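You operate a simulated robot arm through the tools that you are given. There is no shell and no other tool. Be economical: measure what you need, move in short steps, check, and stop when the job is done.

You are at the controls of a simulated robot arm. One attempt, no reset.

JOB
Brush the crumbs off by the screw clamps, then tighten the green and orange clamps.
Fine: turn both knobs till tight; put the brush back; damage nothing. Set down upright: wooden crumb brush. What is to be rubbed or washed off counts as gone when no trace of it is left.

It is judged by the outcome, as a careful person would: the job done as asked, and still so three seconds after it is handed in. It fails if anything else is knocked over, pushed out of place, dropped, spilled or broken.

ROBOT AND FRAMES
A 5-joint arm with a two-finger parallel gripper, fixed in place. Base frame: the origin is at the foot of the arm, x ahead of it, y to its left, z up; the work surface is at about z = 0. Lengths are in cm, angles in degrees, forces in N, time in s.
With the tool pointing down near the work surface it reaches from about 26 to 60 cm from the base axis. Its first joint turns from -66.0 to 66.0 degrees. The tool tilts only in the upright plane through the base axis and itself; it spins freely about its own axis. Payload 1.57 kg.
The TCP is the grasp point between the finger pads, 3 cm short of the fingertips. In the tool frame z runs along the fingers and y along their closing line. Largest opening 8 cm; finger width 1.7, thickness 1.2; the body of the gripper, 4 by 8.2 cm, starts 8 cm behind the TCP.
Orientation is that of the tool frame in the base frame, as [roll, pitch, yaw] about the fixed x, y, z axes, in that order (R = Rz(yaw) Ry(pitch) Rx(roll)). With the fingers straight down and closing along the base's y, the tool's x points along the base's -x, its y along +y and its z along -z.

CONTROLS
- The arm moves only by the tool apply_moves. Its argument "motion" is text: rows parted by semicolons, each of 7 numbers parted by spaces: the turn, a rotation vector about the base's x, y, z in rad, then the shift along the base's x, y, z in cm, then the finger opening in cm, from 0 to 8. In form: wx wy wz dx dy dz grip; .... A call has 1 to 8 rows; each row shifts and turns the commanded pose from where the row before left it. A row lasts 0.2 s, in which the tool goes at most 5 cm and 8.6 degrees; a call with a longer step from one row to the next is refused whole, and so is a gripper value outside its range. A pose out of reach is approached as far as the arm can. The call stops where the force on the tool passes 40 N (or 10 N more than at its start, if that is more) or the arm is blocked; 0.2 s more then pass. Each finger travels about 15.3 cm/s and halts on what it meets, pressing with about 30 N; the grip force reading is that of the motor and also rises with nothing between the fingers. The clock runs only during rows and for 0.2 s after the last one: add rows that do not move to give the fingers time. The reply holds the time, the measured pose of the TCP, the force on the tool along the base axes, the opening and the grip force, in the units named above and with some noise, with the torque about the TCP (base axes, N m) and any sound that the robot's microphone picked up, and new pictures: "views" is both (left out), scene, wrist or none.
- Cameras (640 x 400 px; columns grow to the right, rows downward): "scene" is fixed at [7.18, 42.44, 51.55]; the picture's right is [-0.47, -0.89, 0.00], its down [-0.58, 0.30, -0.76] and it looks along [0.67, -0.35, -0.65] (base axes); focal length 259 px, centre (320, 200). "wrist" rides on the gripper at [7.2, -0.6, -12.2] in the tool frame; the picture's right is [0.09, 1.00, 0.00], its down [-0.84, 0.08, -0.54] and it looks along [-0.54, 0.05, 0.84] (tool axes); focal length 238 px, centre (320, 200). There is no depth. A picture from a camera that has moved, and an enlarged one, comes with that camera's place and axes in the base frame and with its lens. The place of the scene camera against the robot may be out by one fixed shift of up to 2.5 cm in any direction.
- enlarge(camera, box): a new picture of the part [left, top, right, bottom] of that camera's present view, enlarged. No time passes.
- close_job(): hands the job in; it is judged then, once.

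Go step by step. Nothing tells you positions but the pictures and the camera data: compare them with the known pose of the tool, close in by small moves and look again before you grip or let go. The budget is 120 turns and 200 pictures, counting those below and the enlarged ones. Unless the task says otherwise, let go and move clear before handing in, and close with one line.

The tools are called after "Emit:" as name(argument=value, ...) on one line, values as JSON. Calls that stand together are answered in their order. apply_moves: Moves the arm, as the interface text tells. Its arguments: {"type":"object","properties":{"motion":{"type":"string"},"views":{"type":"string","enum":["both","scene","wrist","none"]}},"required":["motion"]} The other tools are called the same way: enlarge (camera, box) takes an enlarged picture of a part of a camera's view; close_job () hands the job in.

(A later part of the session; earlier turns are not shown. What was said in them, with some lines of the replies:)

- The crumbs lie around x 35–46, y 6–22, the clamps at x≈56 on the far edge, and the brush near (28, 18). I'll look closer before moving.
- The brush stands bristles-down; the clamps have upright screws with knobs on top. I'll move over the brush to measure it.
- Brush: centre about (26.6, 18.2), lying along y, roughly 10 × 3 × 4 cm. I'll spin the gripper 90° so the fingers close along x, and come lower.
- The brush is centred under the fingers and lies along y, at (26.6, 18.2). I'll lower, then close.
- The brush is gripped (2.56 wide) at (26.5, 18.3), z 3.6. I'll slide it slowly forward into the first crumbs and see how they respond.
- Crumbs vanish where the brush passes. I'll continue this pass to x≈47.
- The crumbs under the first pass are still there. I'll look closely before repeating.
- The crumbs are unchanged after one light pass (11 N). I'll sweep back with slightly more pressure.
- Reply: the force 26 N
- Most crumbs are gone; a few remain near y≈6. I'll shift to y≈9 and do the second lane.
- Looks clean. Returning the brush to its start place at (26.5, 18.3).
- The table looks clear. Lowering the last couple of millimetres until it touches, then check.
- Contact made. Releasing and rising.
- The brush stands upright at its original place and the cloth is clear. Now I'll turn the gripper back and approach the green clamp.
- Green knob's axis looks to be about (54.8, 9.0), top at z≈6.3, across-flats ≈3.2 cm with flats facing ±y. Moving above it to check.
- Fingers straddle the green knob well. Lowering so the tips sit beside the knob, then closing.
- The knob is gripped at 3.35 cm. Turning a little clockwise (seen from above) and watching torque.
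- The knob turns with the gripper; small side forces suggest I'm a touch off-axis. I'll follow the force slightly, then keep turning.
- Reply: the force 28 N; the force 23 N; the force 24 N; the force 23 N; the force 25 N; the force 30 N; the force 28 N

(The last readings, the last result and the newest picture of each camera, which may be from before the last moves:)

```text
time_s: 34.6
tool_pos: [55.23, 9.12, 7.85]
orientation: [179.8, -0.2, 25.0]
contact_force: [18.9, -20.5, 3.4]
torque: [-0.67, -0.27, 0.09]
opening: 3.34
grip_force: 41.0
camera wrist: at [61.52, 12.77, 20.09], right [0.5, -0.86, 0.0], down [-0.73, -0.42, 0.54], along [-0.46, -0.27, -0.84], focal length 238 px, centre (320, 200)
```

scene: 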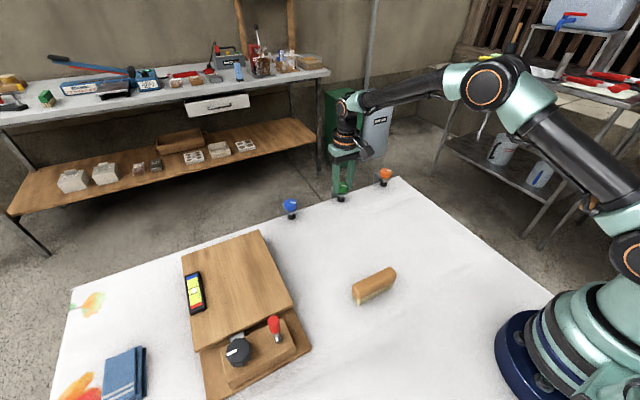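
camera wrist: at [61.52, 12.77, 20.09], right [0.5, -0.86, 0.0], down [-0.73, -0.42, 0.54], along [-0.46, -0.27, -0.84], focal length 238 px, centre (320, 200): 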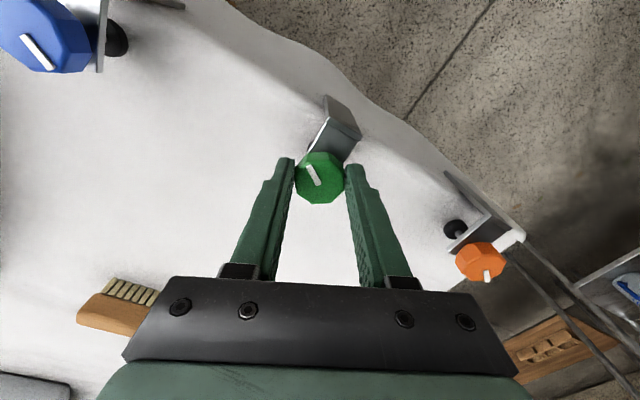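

Emit:
apply_moves(motion="0 0 0 0.12 -0.15 0 2.5; 0 0 -0.1 0 -0.03 0 2.5; 0 0 -0.1 0 -0.03 0 2.5; 0 0 -0.1 0 -0.03 0 2.5; 0 0 -0.1 0 -0.03 0 2.5; 0 0 0 0 0 0 2.5", views="none")

```text
time_s: 36.0
tool_pos: [55.3, 9.1, 7.72]
orientation: [-179.9, 0.0, 16.9]
contact_force: [11.1, 1.3, -0.3]
torque: [0.05, -0.43, 0.03]
opening: 3.34
grip_force: 41.4
out of reach, approached as far as the arm can: row 3, 4, 5
```

The wrist's spin reached its limit after ~163° with the screw still loose (torque ≈0.05). I'll release, rise, unwind and regrip.

Emit:
apply_moves(motion="0 0 0 0 0 0 4; 0 0 0 0 0 0 6; 0 0 0 0 0 0 7; 0 0 0 0 0 1.5 7; 0 0 0 0 0 1.5 7; 0 0 0 0 0 0 7", views="wrist")

```text
time_s: 37.4
tool_pos: [55.26, 8.92, 10.92]
orientation: [-180.0, 0.0, 16.8]
contact_force: [0.2, -0.1, -0.3]
torque: [0.01, -0.01, 0.02]
opening: 6.99
grip_force: 0.1
camera wrist: at [62.03, 11.71, 23.07], right [0.38, -0.93, 0.0], down [-0.78, -0.32, 0.54], along [-0.5, -0.2, -0.84], focal length 238 px, centre (320, 200)
```

wrist: 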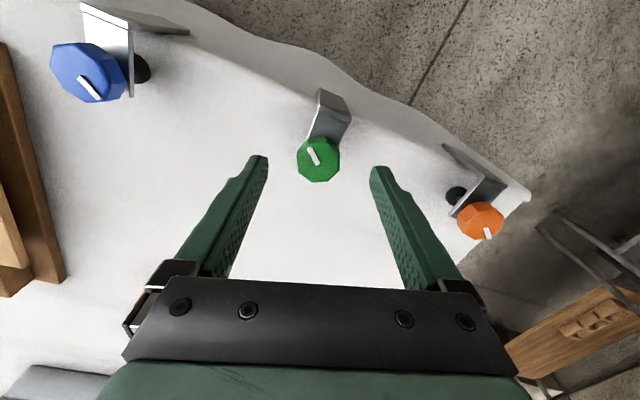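

Unwinding 270° and recentring on (55.0, 9.15).

Emit:
apply_moves(motion="0 0 0.147 -0.03 0.03 0 7; 0 0 0.147 -0.03 0.03 0 7; 0 0 0.147 -0.03 0.03 0 7; 0 0 0.147 -0.03 0.03 0 7; 0 0 0.147 -0.03 0.03 0 7; 0 0 0.147 -0.03 0.03 0 7; 0 0 0.147 -0.03 0.03 0 7; 0 0 0.147 -0.03 0.03 0 7", views="none")

Emit:
apply_moves(motion="0 0 0.147 0 0 0 7; 0 0 0.147 0 0 0 7; 0 0 0.147 0 0 0 7; 0 0 0.147 0 0 0 7; 0 0 0.147 0 0 0 7; 0 0 0.147 0 0 0 7; 0 0 0.147 0 0 0 7; 0 0 0.147 0 0 0 7", views="none")

Emit:
apply_moves(motion="0 0 0.147 0 0 0 7; 0 0 0.147 0 0 0 7; 0 0 0.147 0 0 0 7; 0 0 0.147 0 0 0 7; 0 0 0.147 0 0 0 7; 0 0 0.147 0 0 0 7; 0 0 0.147 0 0 0 7; 0 0 0.147 0 0 0 7", views="none")

Emit:
apply_moves(motion="0 0 0.147 0 0 0 7; 0 0 0.147 0 0 0 7; 0 0 0.147 0 0 0 7; 0 0 0.147 0 0 0 7; 0 0 0.147 0 0 0 7; 0 0 0 0 0 0 7", views="both")

```text
time_s: 39.2
tool_pos: [55.08, 9.3, 10.76]
orientation: [180.0, 0.1, 84.3]
contact_force: [-0.2, -0.7, 0.1]
torque: [0.01, 0.0, -0.03]
opening: 7.0
grip_force: 0.2
```

```text
time_s: 41.0
tool_pos: [55.08, 9.12, 10.83]
orientation: [-180.0, 0.0, 151.6]
contact_force: [0.6, -0.7, 0.2]
torque: [0.0, -0.01, 0.02]
opening: 7.0
grip_force: 0.1
```

```text
time_s: 42.8
tool_pos: [55.15, 9.18, 10.86]
orientation: [179.9, -0.1, -141.1]
contact_force: [-0.2, 0.0, 0.2]
torque: [0.0, -0.01, 0.0]
opening: 6.99
grip_force: 0.0
```

```text
time_s: 44.2
tool_pos: [55.03, 9.21, 10.92]
orientation: [-180.0, 0.1, -98.9]
contact_force: [-0.6, -0.8, 1.4]
torque: [0.0, 0.02, 0.04]
opening: 7.0
grip_force: 0.1
camera wrist: at [54.64, 2.01, 23.07], right [-1.0, 0.06, 0.0], down [0.05, 0.84, 0.54], along [0.03, 0.54, -0.84], focal length 238 px, centre (320, 200)
```

scene: 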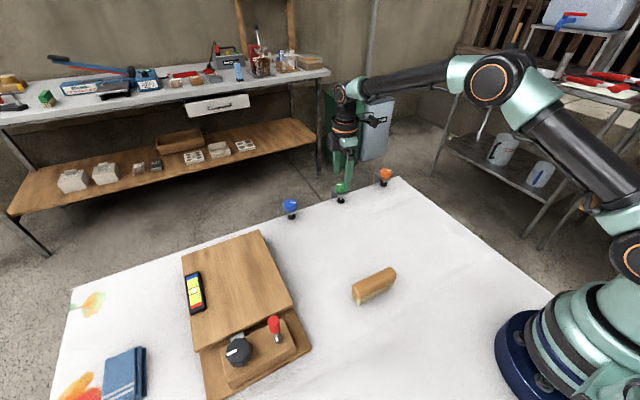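
wrist: 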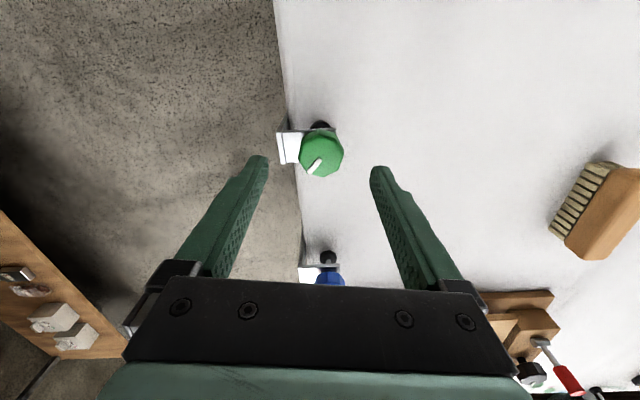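

Emit:
apply_moves(motion="0 0 0.15 0 -0.05 0 7; 0 0 0.15 -0.03 -0.05 0 7; 0 0 0.148 0 0 0 7; 0 0 0 0 0 0 7", views="wrist")

Emit:
enlarge(camera="wrist", box=[260, 100, 380, 190])

```text
time_s: 45.2
tool_pos: [54.95, 8.97, 10.91]
orientation: [180.0, 0.1, -73.3]
contact_force: [0.0, 0.4, -0.6]
torque: [-0.01, -0.02, -0.01]
opening: 7.0
grip_force: 0.1
camera wrist: at [57.79, 2.4, 23.07], right [-0.93, -0.38, 0.0], down [-0.32, 0.78, 0.54], along [-0.2, 0.5, -0.84], focal length 238 px, centre (320, 200)
```

wrist: 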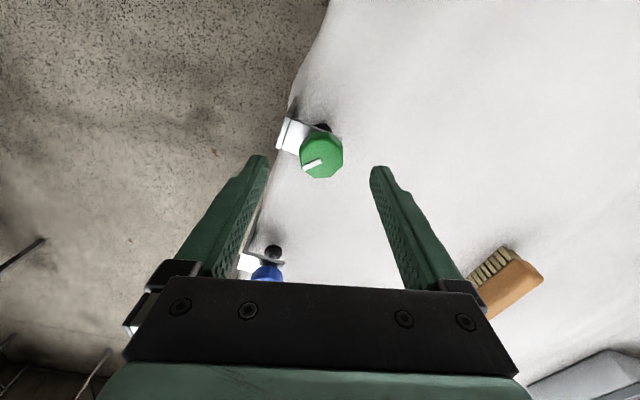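

```text
4.44 times, centred on (320, 145) of wrist
camera zoom: at [57.79, 2.4, 23.07], right [-0.93, -0.38, 0.0], down [-0.32, 0.78, 0.54], along [-0.2, 0.5, -0.84], focal length 1059 px, centre (320, 444)
```

zoom: 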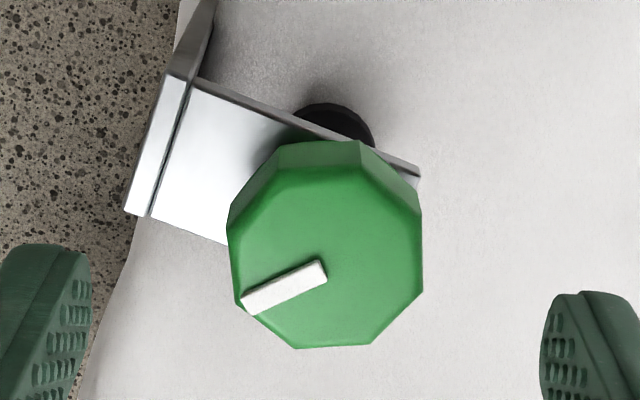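

Flats are aligned again. Lowering and gripping.

Emit:
apply_moves(motion="0 0 0 0.03 0.1 -1.7 7; 0 0 0 0 0 -1.65 7; 0 0 0 0 0 0 5; 0 0 0 0 0 0 3; 0 0 0 0 0 0 2.5; 0 0 0 0 0 0 2.5", views="none")

```text
time_s: 46.6
tool_pos: [54.82, 9.14, 7.48]
orientation: [179.7, 0.0, -73.5]
contact_force: [-15.0, -3.6, 3.5]
torque: [-0.07, 0.35, -0.03]
opening: 3.33
grip_force: 41.1
```

Emit:
apply_moves(motion="0 0 0 -0.09 -0.02 0 2.5; 0 0 -0.12 0 0 0 2.5; 0 0 -0.12 0 0 0 2.5; 0 0 -0.12 0 0 0 2.5; 0 0 -0.12 0 0 0 2.5; 0 0 0 0 0 0 2.5", views="none")

```text
time_s: 48.0
tool_pos: [55.05, 9.18, 7.51]
orientation: [-179.9, 0.0, -101.1]
contact_force: [4.9, 0.8, -14.5]
torque: [0.11, -0.13, -0.03]
opening: 3.33
grip_force: 41.4
```

Emit:
apply_moves(motion="0 0 -0.14 0.02 0 -0.08 2.5; 0 0 -0.14 0 0 0 2.5; 0 0 -0.14 0 0 0 2.5; 0 0 -0.14 0 0 0 2.5; 0 0 -0.14 0 0 0 2.5; 0 0 0 0 0 0 2.5", views="none")

```text
time_s: 49.4
tool_pos: [55.13, 9.09, 7.54]
orientation: [-179.8, 0.2, -141.1]
contact_force: [17.1, -9.8, 2.5]
torque: [-0.37, -0.27, 0.48]
opening: 3.34
grip_force: 41.4
```

Torque about z has risen to 0.48 N m; it's starting to bite. Continuing in small steps.

Emit:
apply_moves(motion="0 0 -0.05 0.08 -0.05 0 2.5; 0 0 -0.07 0 0 0 2.5; 0 0 -0.07 0 0 0 2.5; 0 0 0 0 0 0 2.5", views="wrist")

```text
time_s: 50.4
tool_pos: [55.12, 9.16, 7.39]
orientation: [-179.9, 0.2, -152.0]
contact_force: [14.7, -12.5, 11.1]
torque: [-0.14, -0.5, 0.17]
opening: 3.3
grip_force: 41.4
camera wrist: at [49.1, 5.1, 19.68], right [-0.55, 0.84, 0.0], down [0.7, 0.46, 0.54], along [0.46, 0.3, -0.84], focal length 238 px, centre (320, 200)
```

wrist: 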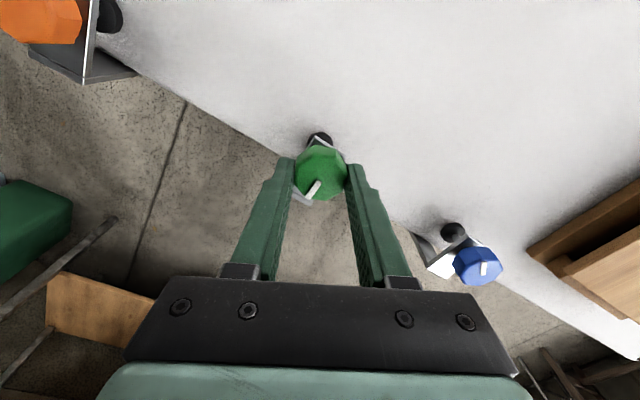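

The gripper slipped relative to the knob (the white mark moved relative to the fingers), suggesting the knob resists. Let me look closely.

Emit:
enlarge(camera="wrist", box=[270, 120, 370, 220])

Emit:
enlarge(camera="scene", box=[320, 160, 400, 210])

```text
4.00 times, centred on (320, 170) of wrist
camera zoom: at [49.1, 5.1, 19.68], right [-0.55, 0.84, 0.0], down [0.7, 0.46, 0.54], along [0.46, 0.3, -0.84], focal length 953 px, centre (320, 320)
```

zoom: 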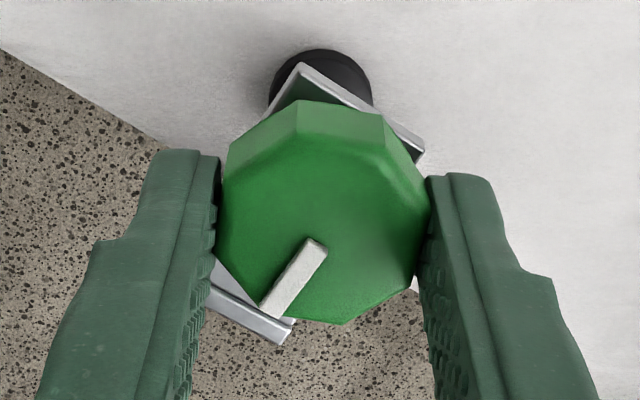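

```text
8.00 times, centred on (360, 185) of scene
camera zoom: at [7.17, 42.44, 51.55], right [-0.47, -0.89, 0.0], down [-0.58, 0.3, -0.76], along [0.67, -0.35, -0.65], focal length 2071 px, centre (0, 320)
```

zoom: 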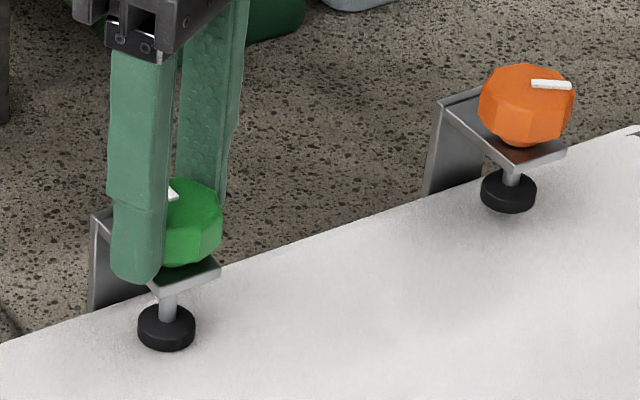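

I'll open slightly, realign to the flats, regrip and test-turn.

Emit:
apply_moves(motion="0 0 0 -0.08 0.07 -0.05 4.5; 0 0 -0.1 0 0 0 4.5; 0 0 -0.1 0 0 0 4.5; 0 0 0 0 0 0 3; 0 0 0 0 0 0 2.5; 0 0 0 0 0 0 2.5", views="wrist")

Emit:
enlarge(camera="wrist", box=[270, 120, 370, 220])

```text
time_s: 51.8
tool_pos: [54.98, 9.09, 7.24]
orientation: [-180.0, -0.1, -163.4]
contact_force: [2.7, -13.6, -4.1]
torque: [-0.22, -0.1, -0.04]
opening: 3.65
grip_force: 6.7
camera wrist: at [48.32, 6.44, 19.56], right [-0.37, 0.93, 0.0], down [0.78, 0.31, 0.54], along [0.5, 0.2, -0.84], focal length 238 px, centre (320, 200)
```

wrist: 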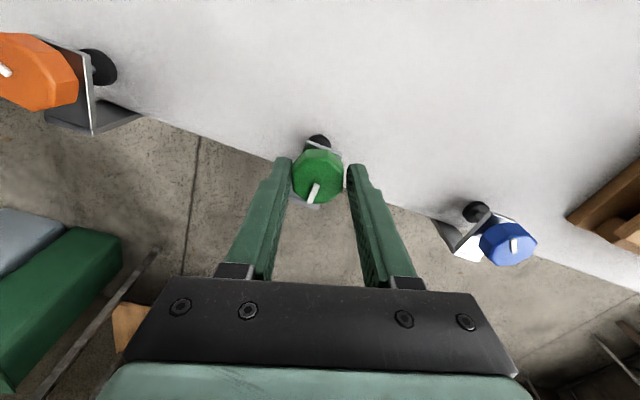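

```text
4.00 times, centred on (320, 170) of wrist
camera zoom: at [48.32, 6.44, 19.56], right [-0.37, 0.93, 0.0], down [0.78, 0.31, 0.54], along [0.5, 0.2, -0.84], focal length 953 px, centre (320, 320)
```

zoom: 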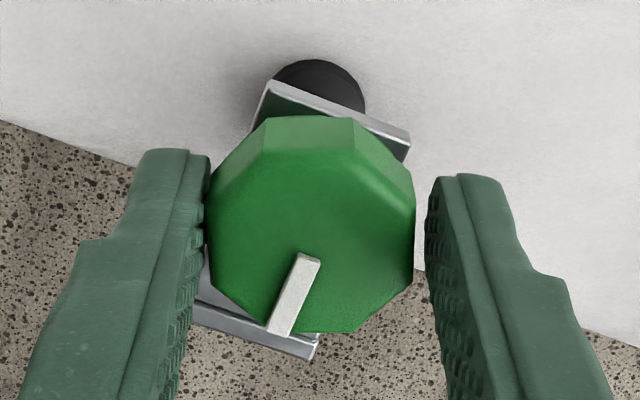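

Emit:
apply_moves(motion="0 0 0 0 -0.08 0.05 2.2; 0 0 0 0 0 0 2.2; 0 0 0 0 0 0 2.2; 0 0 -0.06 0 0 0 2.2; 0 0 -0.06 0 0 0 2.2; 0 0 0 0 0 0 2.2", views="wrist")

Emit:
enlarge(camera="wrist", box=[270, 120, 370, 220])

```text
time_s: 53.2
tool_pos: [55.05, 9.15, 7.44]
orientation: [180.0, 0.2, -170.3]
contact_force: [8.0, -13.9, 0.6]
torque: [-0.35, -0.28, 0.07]
opening: 3.53
grip_force: 7.9
camera wrist: at [48.12, 7.22, 19.68], right [-0.26, 0.97, 0.0], down [0.81, 0.22, 0.54], along [0.53, 0.14, -0.84], focal length 238 px, centre (320, 200)
```

wrist: 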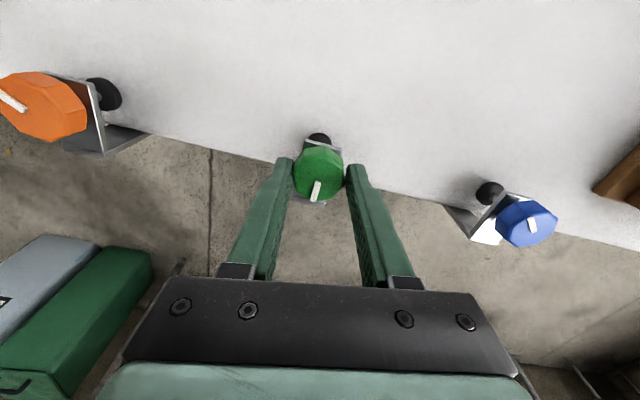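

```text
4.00 times, centred on (320, 170) of wrist
camera zoom: at [48.12, 7.22, 19.68], right [-0.26, 0.97, 0.0], down [0.81, 0.22, 0.54], along [0.53, 0.14, -0.84], focal length 953 px, centre (320, 320)
```

zoom: 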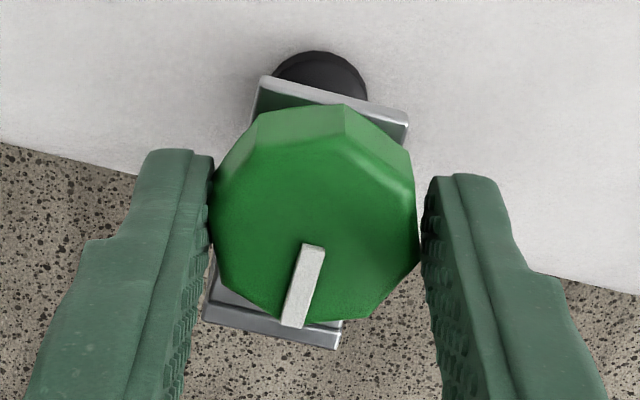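

The grip is one-sided. Rotating back to the flats, recentring and closing properly.

Emit:
apply_moves(motion="0 0 0.06 0 0 0 4.5; 0 0 0.06 0.02 -0.12 0 4.5; 0 0 0 0 0 0 4.5; 0 0 0 0 0 0 2.5; 0 0 0 0 0 0 2; 0 0 0 0 0 0 2; 0 0 0 0 0 0 2", views="none")

```text
time_s: 54.8
tool_pos: [55.11, 8.98, 7.29]
orientation: [180.0, -0.1, -163.3]
contact_force: [-1.3, 2.0, -0.1]
torque: [0.06, 0.02, 0.08]
opening: 3.34
grip_force: 41.4
```

Good grip now (41 N, no side force). Test-turn clockwise.

Emit:
apply_moves(motion="0 0 -0.05 0 0 0 2; 0 0 -0.05 0 0 0 2", views="none")

Emit:
apply_moves(motion="0 0 -0.05 0 0 0 2; 0 0 -0.05 0 0 0 2", views="wrist")

Emit:
enlarge(camera="wrist", box=[270, 120, 370, 220])

```text
time_s: 55.4
tool_pos: [55.01, 8.93, 7.43]
orientation: [180.0, 0.0, -169.1]
contact_force: [1.6, 1.4, -1.7]
torque: [0.0, 0.24, 0.37]
opening: 3.32
grip_force: 41.9
```

```text
time_s: 56.0
tool_pos: [55.03, 8.91, 7.44]
orientation: [-180.0, 0.1, -174.8]
contact_force: [-0.1, -2.7, -1.5]
torque: [0.0, -0.27, 0.63]
opening: 3.34
grip_force: 40.9
camera wrist: at [47.95, 7.67, 19.63], right [-0.18, 0.98, 0.0], down [0.83, 0.15, 0.54], along [0.53, 0.1, -0.84], focal length 238 px, centre (320, 200)
```

wrist: 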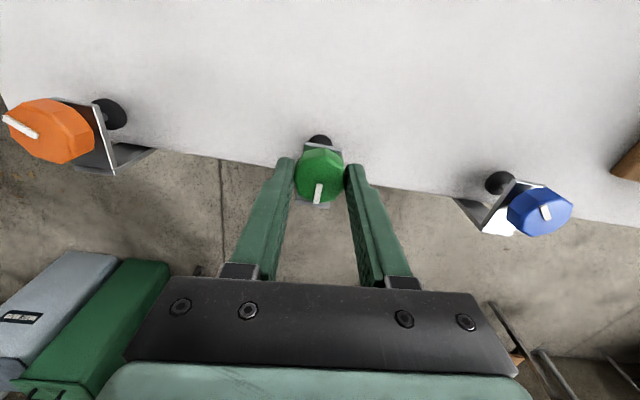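

```text
4.00 times, centred on (320, 170) of wrist
camera zoom: at [47.95, 7.67, 19.63], right [-0.18, 0.98, 0.0], down [0.83, 0.15, 0.54], along [0.53, 0.1, -0.84], focal length 953 px, centre (320, 320)
```

zoom: 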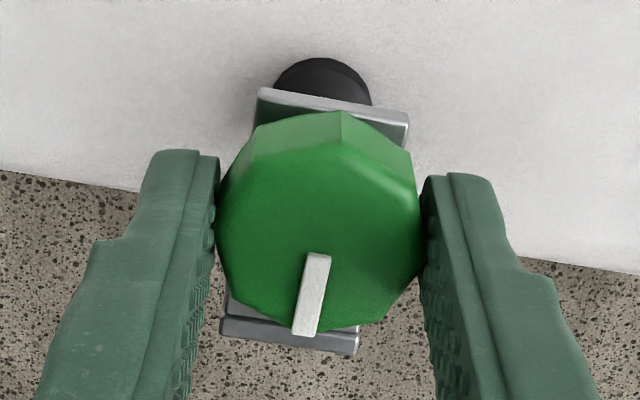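

The knob doesn't move any further under 0.63 N m: green is tight (turned ≈210°). Releasing and moving to the orange clamp near (55, −7.3), unwinding the wrist on the way.

Emit:
apply_moves(motion="0 0 0 0 0 0 4; 0 0 0 0 0 0 6; 0 0 0 0 0 0 7; 0 0 0 0 0 2 7; 0 0 0 0 0 2 7", views="wrist")

Emit:
apply_moves(motion="0 0 0.147 0 -2 0 7; 0 0 0.147 0 -2 0 7; 0 0 0.147 0 -2 0 7; 0 0 0.147 0 -2 0 7; 0 0 0.147 0 -2 0 7; 0 0 0.147 0 -2 0 7; 0 0 0.147 0 -2 0 7; 0 0 0.147 0 -2.2 0 7", views="none")

Emit:
apply_moves(motion="0 0 0.147 0 0 0 7; 0 0 0.147 0 0 0 7; 0 0 0.147 0 0 0 7; 0 0 0.147 0 0 0 7; 0 0 0 0 0 0 7", views="both")

Emit:
enlarge(camera="wrist", box=[260, 100, 380, 190])

Emit:
enlarge(camera="scene", box=[320, 140, 420, 210])

```text
time_s: 57.2
tool_pos: [54.97, 8.95, 11.42]
orientation: [180.0, 0.1, -174.8]
contact_force: [-0.2, -0.6, -0.5]
torque: [0.03, 0.02, 0.0]
opening: 6.99
grip_force: 0.1
camera wrist: at [47.95, 7.72, 23.7], right [-0.18, 0.98, 0.0], down [0.83, 0.15, 0.54], along [0.53, 0.1, -0.84], focal length 238 px, centre (320, 200)
```

wrist: 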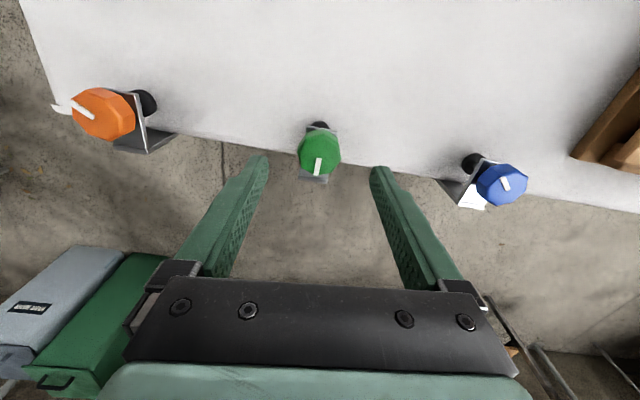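

```text
time_s: 59.0
tool_pos: [54.99, -7.28, 11.59]
orientation: [-179.9, 0.1, -107.3]
contact_force: [-0.1, 0.6, -0.1]
torque: [0.0, 0.02, -0.01]
opening: 7.02
grip_force: 0.0
```

```text
time_s: 60.2
tool_pos: [55.09, -7.16, 11.37]
orientation: [-180.0, 0.0, -73.5]
contact_force: [0.5, 0.4, -0.3]
torque: [0.01, 0.01, -0.02]
opening: 7.0
grip_force: 0.1
camera wrist: at [57.74, -13.89, 23.67], right [-0.93, -0.37, 0.0], down [-0.31, 0.78, 0.54], along [-0.2, 0.5, -0.84], focal length 238 px, centre (320, 200)
```

scene: 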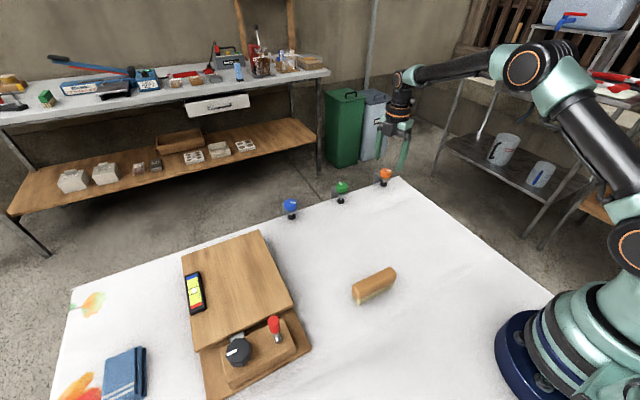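
wrist: 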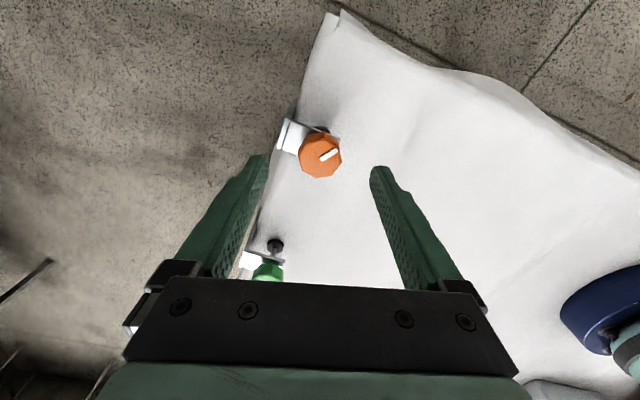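

```text
4.44 times, centred on (320, 145) of wrist
camera zoom: at [57.74, -13.89, 23.67], right [-0.93, -0.37, 0.0], down [-0.31, 0.78, 0.54], along [-0.2, 0.5, -0.84], focal length 1059 px, centre (320, 444)
```

zoom: 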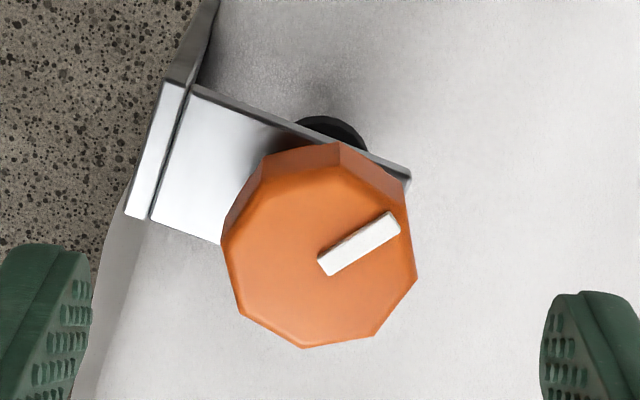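

```text
5.71 times, centred on (370, 175) of scene
camera zoom: at [7.18, 42.44, 51.55], right [-0.47, -0.89, 0.0], down [-0.58, 0.3, -0.76], along [0.67, -0.35, -0.65], focal length 1480 px, centre (34, 343)
```

zoom: 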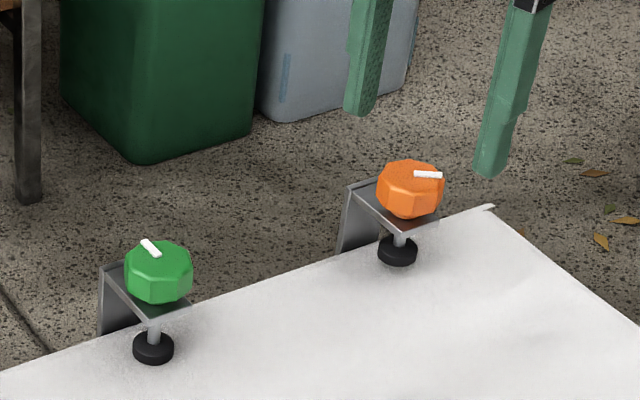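

Orange knob is at about (54.95, −6.9); flats need +12° of spin. Aligning and recentring.

Emit:
apply_moves(motion="0 0 0.105 -0.03 0.15 -0.3 7; 0 0 0.105 0 0.15 -0.3 7; 0 0 0 0 0 -0.3 7; 0 0 0 0 0 0 7", views="wrist")

Emit:
enlarge(camera="wrist", box=[260, 100, 380, 190])

```text
time_s: 61.2
tool_pos: [55.0, -6.94, 10.54]
orientation: [-180.0, 0.0, -61.7]
contact_force: [-0.5, -0.3, 0.4]
torque: [-0.03, -0.01, 0.0]
opening: 6.99
grip_force: 0.1
camera wrist: at [59.02, -12.91, 22.72], right [-0.83, -0.55, 0.0], down [-0.47, 0.7, 0.54], along [-0.3, 0.45, -0.84], focal length 238 px, centre (320, 200)
```

wrist: 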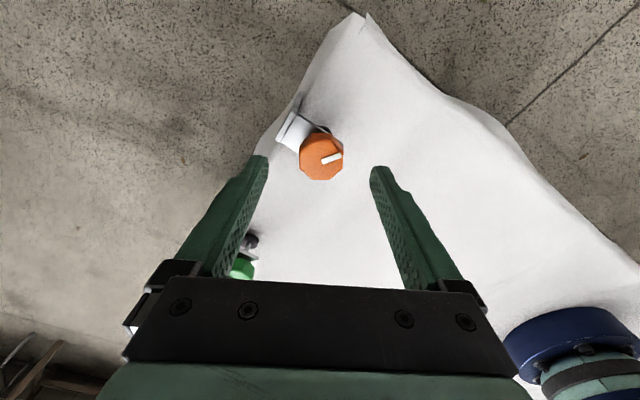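

```text
4.44 times, centred on (320, 145) of wrist
camera zoom: at [59.02, -12.91, 22.72], right [-0.83, -0.55, 0.0], down [-0.47, 0.7, 0.54], along [-0.3, 0.45, -0.84], focal length 1059 px, centre (320, 444)
```

zoom: 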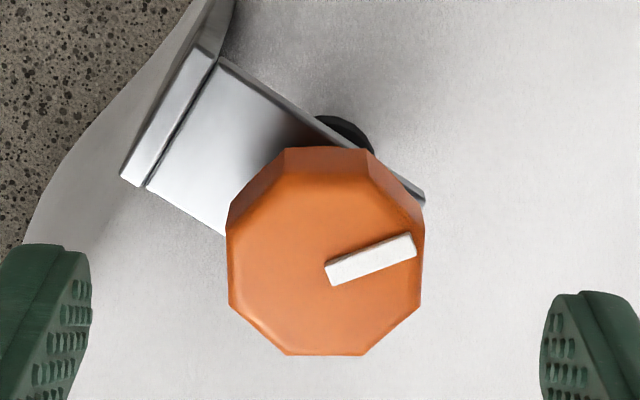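

Aligned and centred. Lowering and gripping the orange knob.

Emit:
apply_moves(motion="0 0 0 -0.05 0.05 -1.6 7; 0 0 0 0 0 -1.5 7; 0 0 0 0 0 0 5; 0 0 0 0 0 0 3; 0 0 0 0 0 0 2.2; 0 0 0 0 0 0 2.2; 0 0 0 0 0 0 2.2", views="none")

```text
time_s: 62.8
tool_pos: [54.94, -6.97, 7.39]
orientation: [179.9, 0.0, -61.7]
contact_force: [-3.0, -2.7, -1.3]
torque: [-0.09, 0.11, -0.01]
opening: 3.33
grip_force: 40.9
```

Good grip with little side force. Turning clockwise.

Emit:
apply_moves(motion="0 0 -0.12 0 0 0 2.2; 0 0 -0.12 0 0 0 2.2; 0 0 -0.12 0 0 0 2.2; 0 0 -0.12 0 0 -0.03 2.2; 0 0 0 0 0 0 2.2", views="none")

```text
time_s: 64.0
tool_pos: [55.05, -6.7, 7.32]
orientation: [-179.9, 0.0, -89.2]
contact_force: [4.2, -3.5, -6.5]
torque: [-0.18, -0.21, -0.03]
opening: 3.33
grip_force: 40.9
```

Emit:
apply_moves(motion="0 0 -0.13 0.02 -0.02 -0.03 2.2; 0 0 -0.13 0 0 0 2.2; 0 0 -0.13 0 0 0 2.2; 0 0 -0.13 0 0 -0.03 2.2; 0 0 -0.13 0 0 0 2.2; 0 0 0 0 0 0 2.2", views="none")

```text
time_s: 65.4
tool_pos: [55.18, -6.85, 7.25]
orientation: [-179.7, 0.1, -126.5]
contact_force: [13.5, -0.8, -2.1]
torque: [-0.15, -0.22, 0.0]
opening: 3.33
grip_force: 41.4
```

Emit:
apply_moves(motion="0 0 -0.13 0.08 0 -0.02 2.2; 0 0 -0.13 0 0 0 2.2; 0 0 -0.13 0 0 0 2.2; 0 0 -0.13 0 0 -0.03 2.2; 0 0 -0.13 0 0 0 2.2; 0 0 0 0 0 0 2.2", views="wrist")

```text
time_s: 66.8
tool_pos: [55.18, -7.02, 7.32]
orientation: [-179.9, 0.2, -163.9]
contact_force: [11.0, -13.2, 10.3]
torque: [-0.44, 0.06, -0.02]
opening: 3.32
grip_force: 41.0
camera wrist: at [48.4, -9.59, 19.58], right [-0.36, 0.93, 0.0], down [0.78, 0.31, 0.54], along [0.51, 0.2, -0.84], focal length 238 px, centre (320, 200)
```

wrist: 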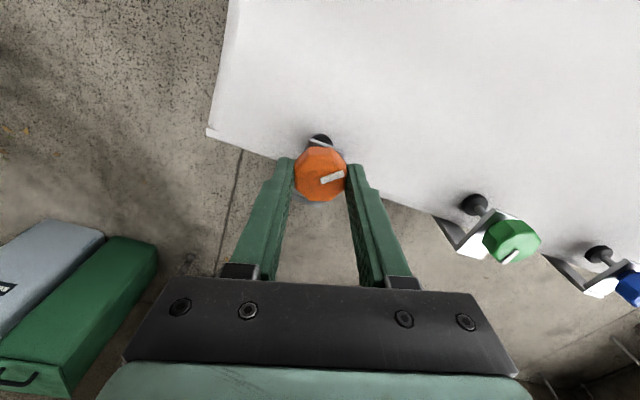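

Emit:
apply_moves(motion="0 0 -0.12 0.06 -0.09 0.05 2.2; 0 0 -0.12 0 0 0 2.2; 0 0 -0.12 0 0 0 2.2; 0 0 -0.12 0 0 0 2.2; 0 0 0 0 0 0 2.2", views="none")

```text
time_s: 68.0
tool_pos: [55.18, -7.01, 7.43]
orientation: [179.9, 0.2, 168.5]
contact_force: [10.3, -22.1, 10.8]
torque: [-0.39, 0.2, -0.01]
opening: 3.37
grip_force: 41.0
```

Emit:
apply_moves(motion="0 0 -0.1 0.06 -0.16 0.05 2.2; 0 0 -0.12 0 -0.02 0 2.2; 0 0 -0.12 0 -0.02 0 2.2; 0 0 -0.12 0 -0.02 0 2.2; 0 0 0 0 0 0 2.2", views="wrist")

```text
time_s: 69.2
tool_pos: [55.19, -7.04, 7.35]
orientation: [-180.0, -0.1, 142.3]
contact_force: [0.8, -6.9, 12.3]
torque: [-0.37, -0.21, 0.0]
opening: 3.32
grip_force: 41.1
camera wrist: at [49.07, -3.26, 19.6], right [0.54, 0.84, 0.0], down [0.71, -0.45, 0.54], along [0.46, -0.29, -0.84], focal length 238 px, centre (320, 200)
```

wrist: 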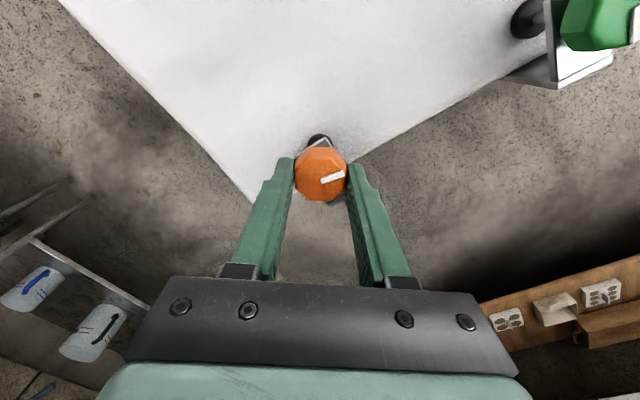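

Emit:
apply_moves(motion="0 0 -0.1 0 -0.05 0.06 2.2; 0 0 -0.12 0 -0.02 0 2.2; 0 0 -0.12 0 0 0 2.2; 0 0 -0.12 0 0 0 2.2; 0 0 0 0 0 0 2.2", views="none")

```text
time_s: 70.4
tool_pos: [55.15, -7.15, 7.41]
orientation: [-179.7, -0.2, 116.0]
contact_force: [-7.8, 6.0, 5.8]
torque: [0.07, 0.16, -0.02]
opening: 3.32
grip_force: 41.5
```

Emit:
apply_moves(motion="0 0 -0.1 -0.05 0.04 0.02 2.2; 0 0 -0.12 0 0 0 2.2; 0 0 -0.12 0 0 0 2.2; 0 0 -0.12 0 0 0 2.2; 0 0 0 0 0 0 2.2", views="wrist")

```text
time_s: 71.6
tool_pos: [54.98, -7.11, 7.38]
orientation: [-179.7, -0.1, 89.5]
contact_force: [-14.7, 1.5, 1.9]
torque: [-0.03, 0.29, -0.01]
opening: 3.35
grip_force: 41.6
camera wrist: at [54.46, -0.01, 19.6], right [1.0, 0.08, 0.0], down [0.07, -0.84, 0.54], along [0.04, -0.54, -0.84], focal length 238 px, centre (320, 200)
```

wrist: 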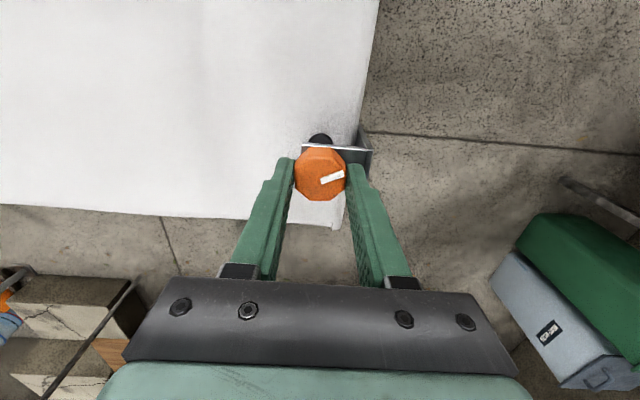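

Emit:
apply_moves(motion="0 0 -0.1 -0.1 0.02 0 2.2; 0 0 -0.12 0 0 0 2.2; 0 0 -0.12 0 0 0 2.2; 0 0 -0.12 0 0 0 2.2; 0 0 0 0 0 0 2.2", views="none")

```text
time_s: 72.8
tool_pos: [54.89, -7.16, 7.27]
orientation: [-179.7, 0.1, 63.2]
contact_force: [-13.6, -1.2, -1.4]
torque: [0.18, 0.2, 0.02]
opening: 3.33
grip_force: 40.3
```

Emit:
apply_moves(motion="0 0 -0.1 -0.1 0 0 2.2; 0 0 -0.12 0 0 0 2.2; 0 0 -0.12 0 0 0 2.2; 0 0 -0.12 0 0 0 2.2; 0 0 0 0 0 0 2.2", views="wrist")

```text
time_s: 74.0
tool_pos: [54.92, -7.09, 7.5]
orientation: [-180.0, 0.0, 36.9]
contact_force: [-12.1, 9.9, 1.4]
torque: [0.27, 0.28, 0.35]
opening: 3.32
grip_force: 41.4
camera wrist: at [60.28, -2.25, 19.68], right [0.67, -0.74, 0.0], down [-0.62, -0.56, 0.54], along [-0.4, -0.36, -0.84], focal length 238 px, centre (320, 200)
```

wrist: 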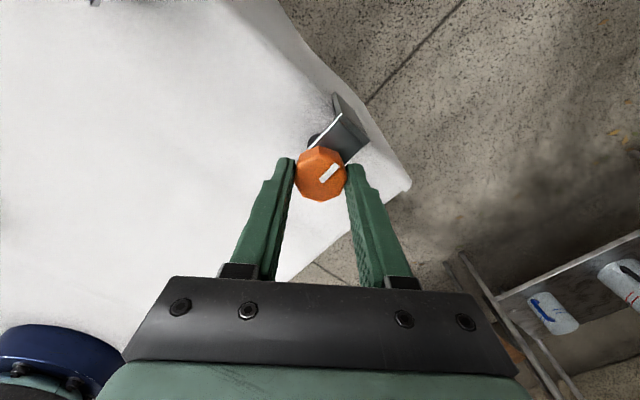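

Torque rose to 0.35 and the mark has begun to lag behind the fingers. Checking.

Emit:
enlarge(camera="wrist", box=[270, 120, 370, 220])

Emit:
apply_moves(motion="0 0 -0.05 -0.06 0.05 0 2.2; 0 0 -0.05 0 0 0 2.2", views="wrist")

Emit:
enlarge(camera="wrist", box=[270, 120, 370, 220])

```text
4.00 times, centred on (320, 170) of wrist
camera zoom: at [60.28, -2.25, 19.68], right [0.67, -0.74, 0.0], down [-0.62, -0.56, 0.54], along [-0.4, -0.36, -0.84], focal length 953 px, centre (320, 320)
```

zoom: 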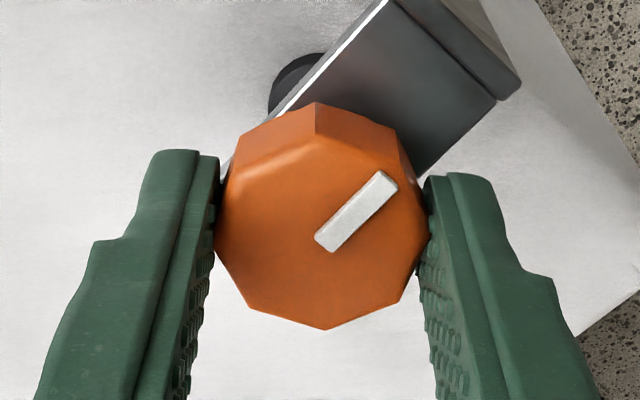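

```text
time_s: 74.6
tool_pos: [54.89, -7.08, 7.51]
orientation: [-180.0, 0.0, 31.2]
contact_force: [-9.7, 7.5, 0.3]
torque: [0.32, -0.05, 0.39]
opening: 3.35
grip_force: 41.1
camera wrist: at [60.68, -2.82, 19.68], right [0.59, -0.8, 0.0], down [-0.68, -0.5, 0.54], along [-0.44, -0.32, -0.84], focal length 238 px, centre (320, 200)
```

wrist: 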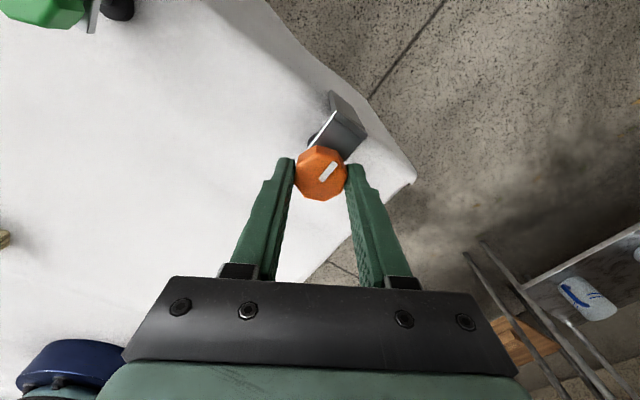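

```text
4.00 times, centred on (320, 170) of wrist
camera zoom: at [60.68, -2.82, 19.68], right [0.59, -0.8, 0.0], down [-0.68, -0.5, 0.54], along [-0.44, -0.32, -0.84], focal length 953 px, centre (320, 320)
```

zoom: 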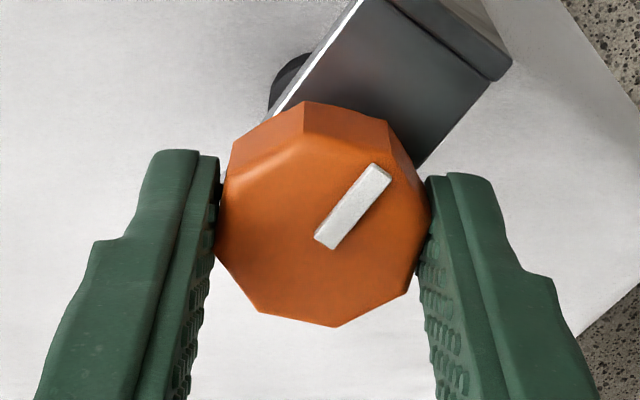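

The knob seems stopped. As with green, I'll regrip flush on the flats (back 31°) and test with a firm turn.

Emit:
apply_moves(motion="0 0 0 0.02 0.02 0 5; 0 0 0.13 0 0 0 5; 0 0 0.13 0 0 0 5; 0 0 0.13 0 0 0 5; 0 0 0.13 0 0 0 5; 0 0 0 0 0 0 3; 0 0 0 0 0 0 2; 0 0 0 0 0 0 2", views="none")

Emit:
apply_moves(motion="0 0 0 0 0 0 2; 0 0 0 0 0 0 2", views="wrist")

Emit:
enlarge(camera="wrist", box=[270, 120, 370, 220])

```text
time_s: 76.4
tool_pos: [54.87, -7.11, 7.4]
orientation: [179.9, 0.1, 61.0]
contact_force: [6.6, -5.0, -4.7]
torque: [-0.13, -0.11, -0.02]
opening: 3.33
grip_force: 41.1
```

```text
time_s: 77.0
tool_pos: [54.87, -7.1, 7.53]
orientation: [179.8, 0.1, 61.0]
contact_force: [10.6, -6.3, -6.7]
torque: [-0.1, -0.3, 0.0]
opening: 3.32
grip_force: 41.0
camera wrist: at [57.83, -0.51, 19.67], right [0.92, -0.4, 0.0], down [-0.34, -0.77, 0.54], along [-0.22, -0.5, -0.84], focal length 238 px, centre (320, 200)
```

wrist: 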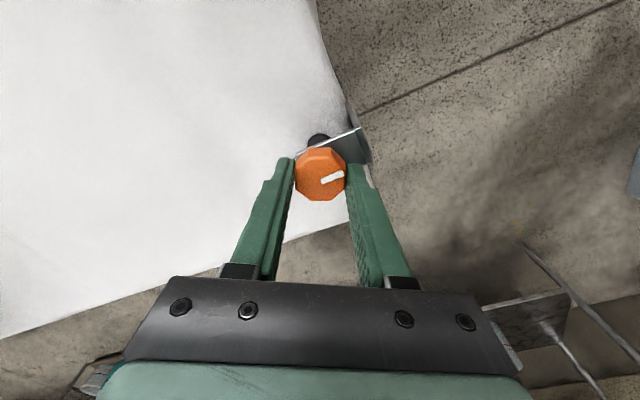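

```text
4.00 times, centred on (320, 170) of wrist
camera zoom: at [57.83, -0.51, 19.67], right [0.92, -0.4, 0.0], down [-0.34, -0.77, 0.54], along [-0.22, -0.5, -0.84], focal length 953 px, centre (320, 320)
```

zoom: 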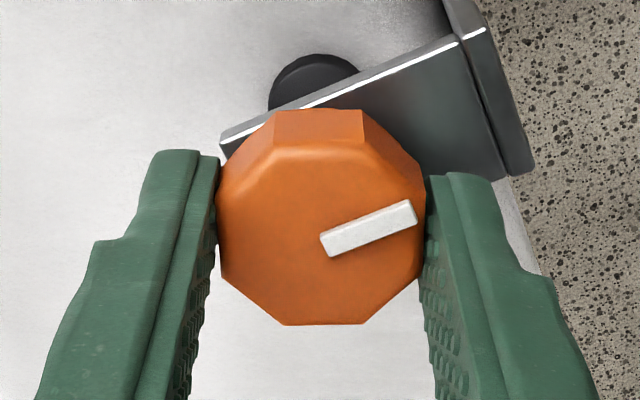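

Emit:
apply_moves(motion="0 0 -0.05 0.04 -0.03 0 2; 0 0 -0.05 0 0 0 2; 0 0 -0.05 0 0 0 2; 0 0 -0.05 0 0 0 2", views="wrist")

Emit:
enlarge(camera="wrist", box=[270, 120, 370, 220])

```text
time_s: 78.0
tool_pos: [55.1, -7.19, 7.41]
orientation: [-179.9, 0.0, 49.5]
contact_force: [4.3, -0.7, 1.3]
torque: [-0.01, -0.08, 0.38]
opening: 3.33
grip_force: 41.0
camera wrist: at [59.08, -1.25, 19.68], right [0.82, -0.58, 0.0], down [-0.48, -0.69, 0.54], along [-0.31, -0.44, -0.84], focal length 238 px, centre (320, 200)
```

wrist: 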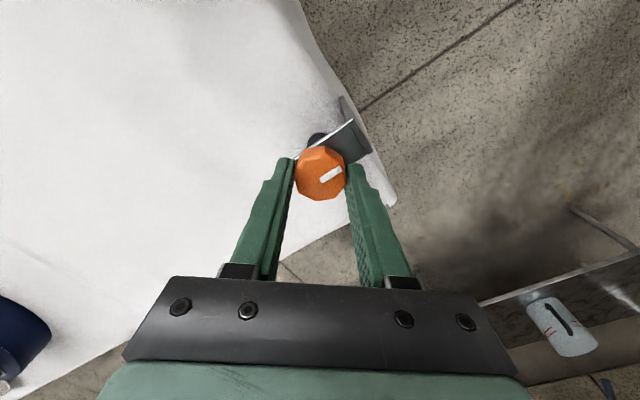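

```text
4.00 times, centred on (320, 170) of wrist
camera zoom: at [59.08, -1.25, 19.68], right [0.82, -0.58, 0.0], down [-0.48, -0.69, 0.54], along [-0.31, -0.44, -0.84], focal length 953 px, centre (320, 320)
```

zoom: 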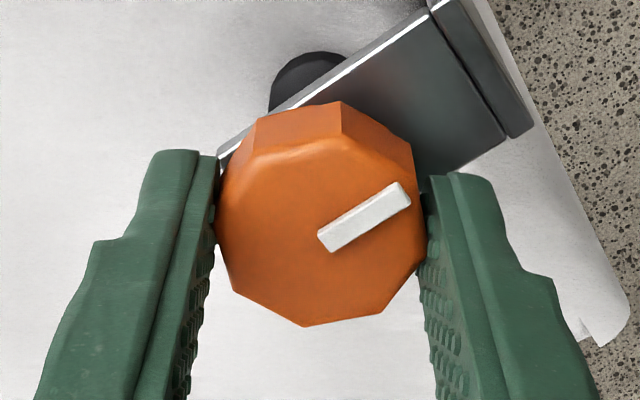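

The orange knob stays put under the turn: tight. Releasing, rising and moving clear for a last look.

Emit:
apply_moves(motion="0 0 0 0 0 0 4; 0 0 0 0 0 0 6; 0 0 0 0 0 0 7; 0 0 0 0 0 2 7; 0 0 0 0 0 3 7; 0 0 0 0 0 4 7; 0 0 0 -4 1 2 7; 0 0 0 -4 1 0 7", views="both")

Emit:
enlarge(camera="scene", box=[270, 160, 430, 310])

Emit:
enlarge(camera="scene", box=[320, 165, 400, 215])

```text
time_s: 79.8
tool_pos: [46.89, -4.97, 18.49]
orientation: [179.9, 0.0, 49.5]
contact_force: [-0.9, -0.4, -1.0]
torque: [-0.01, 0.0, 0.01]
opening: 6.99
grip_force: 0.0
camera wrist: at [51.07, 0.79, 30.74], right [0.82, -0.58, 0.0], down [-0.48, -0.69, 0.54], along [-0.31, -0.44, -0.84], focal length 238 px, centre (320, 200)
```

scene: 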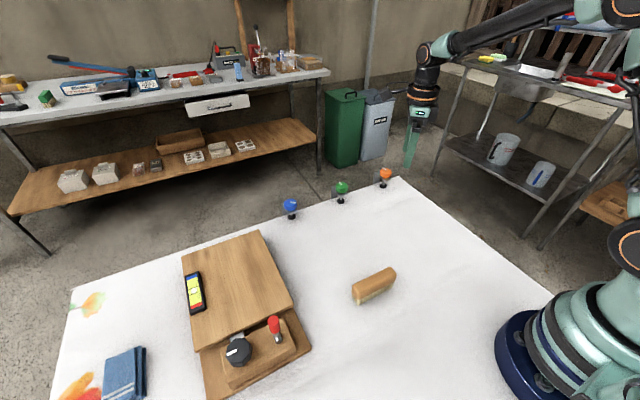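
wrist: 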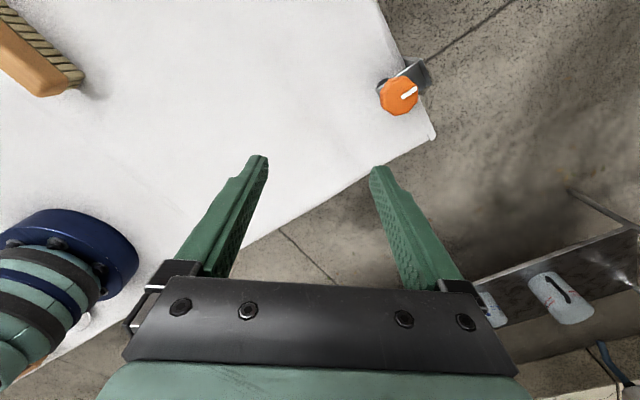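

```text
2.67 times, centred on (350, 235) of scene
camera zoom: at [7.18, 42.44, 51.55], right [-0.47, -0.89, 0.0], down [-0.58, 0.3, -0.76], along [0.67, -0.35, -0.65], focal length 690 px, centre (240, 107)
```

zoom: 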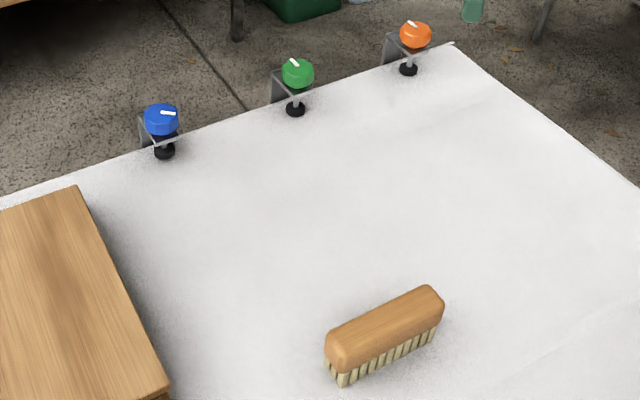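

```text
8.00 times, centred on (360, 190) of scene
camera zoom: at [7.18, 42.44, 51.55], right [-0.47, -0.89, 0.0], down [-0.58, 0.3, -0.76], along [0.67, -0.35, -0.65], focal length 2071 px, centre (0, 280)
```

zoom: 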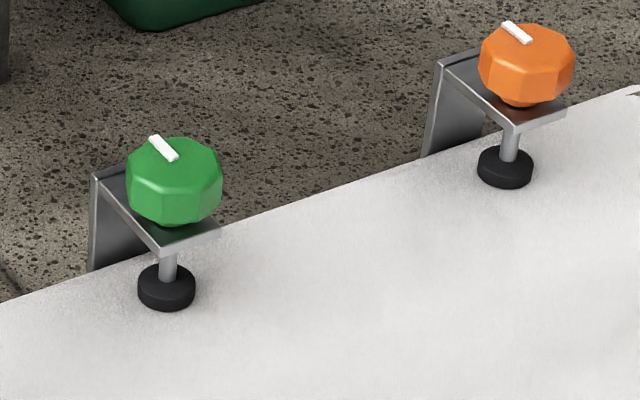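

The cloth is free of crumbs, and the brush stands upright where it started. The screw pads on both clamps have come down onto the cloth and neither knob turns further, so I'm handing in.

Emit:
close_job()

```text
The job is handed in.
```

The crumbs are brushed off, the green and orange clamps are turned until tight, and the brush is back upright in its place.
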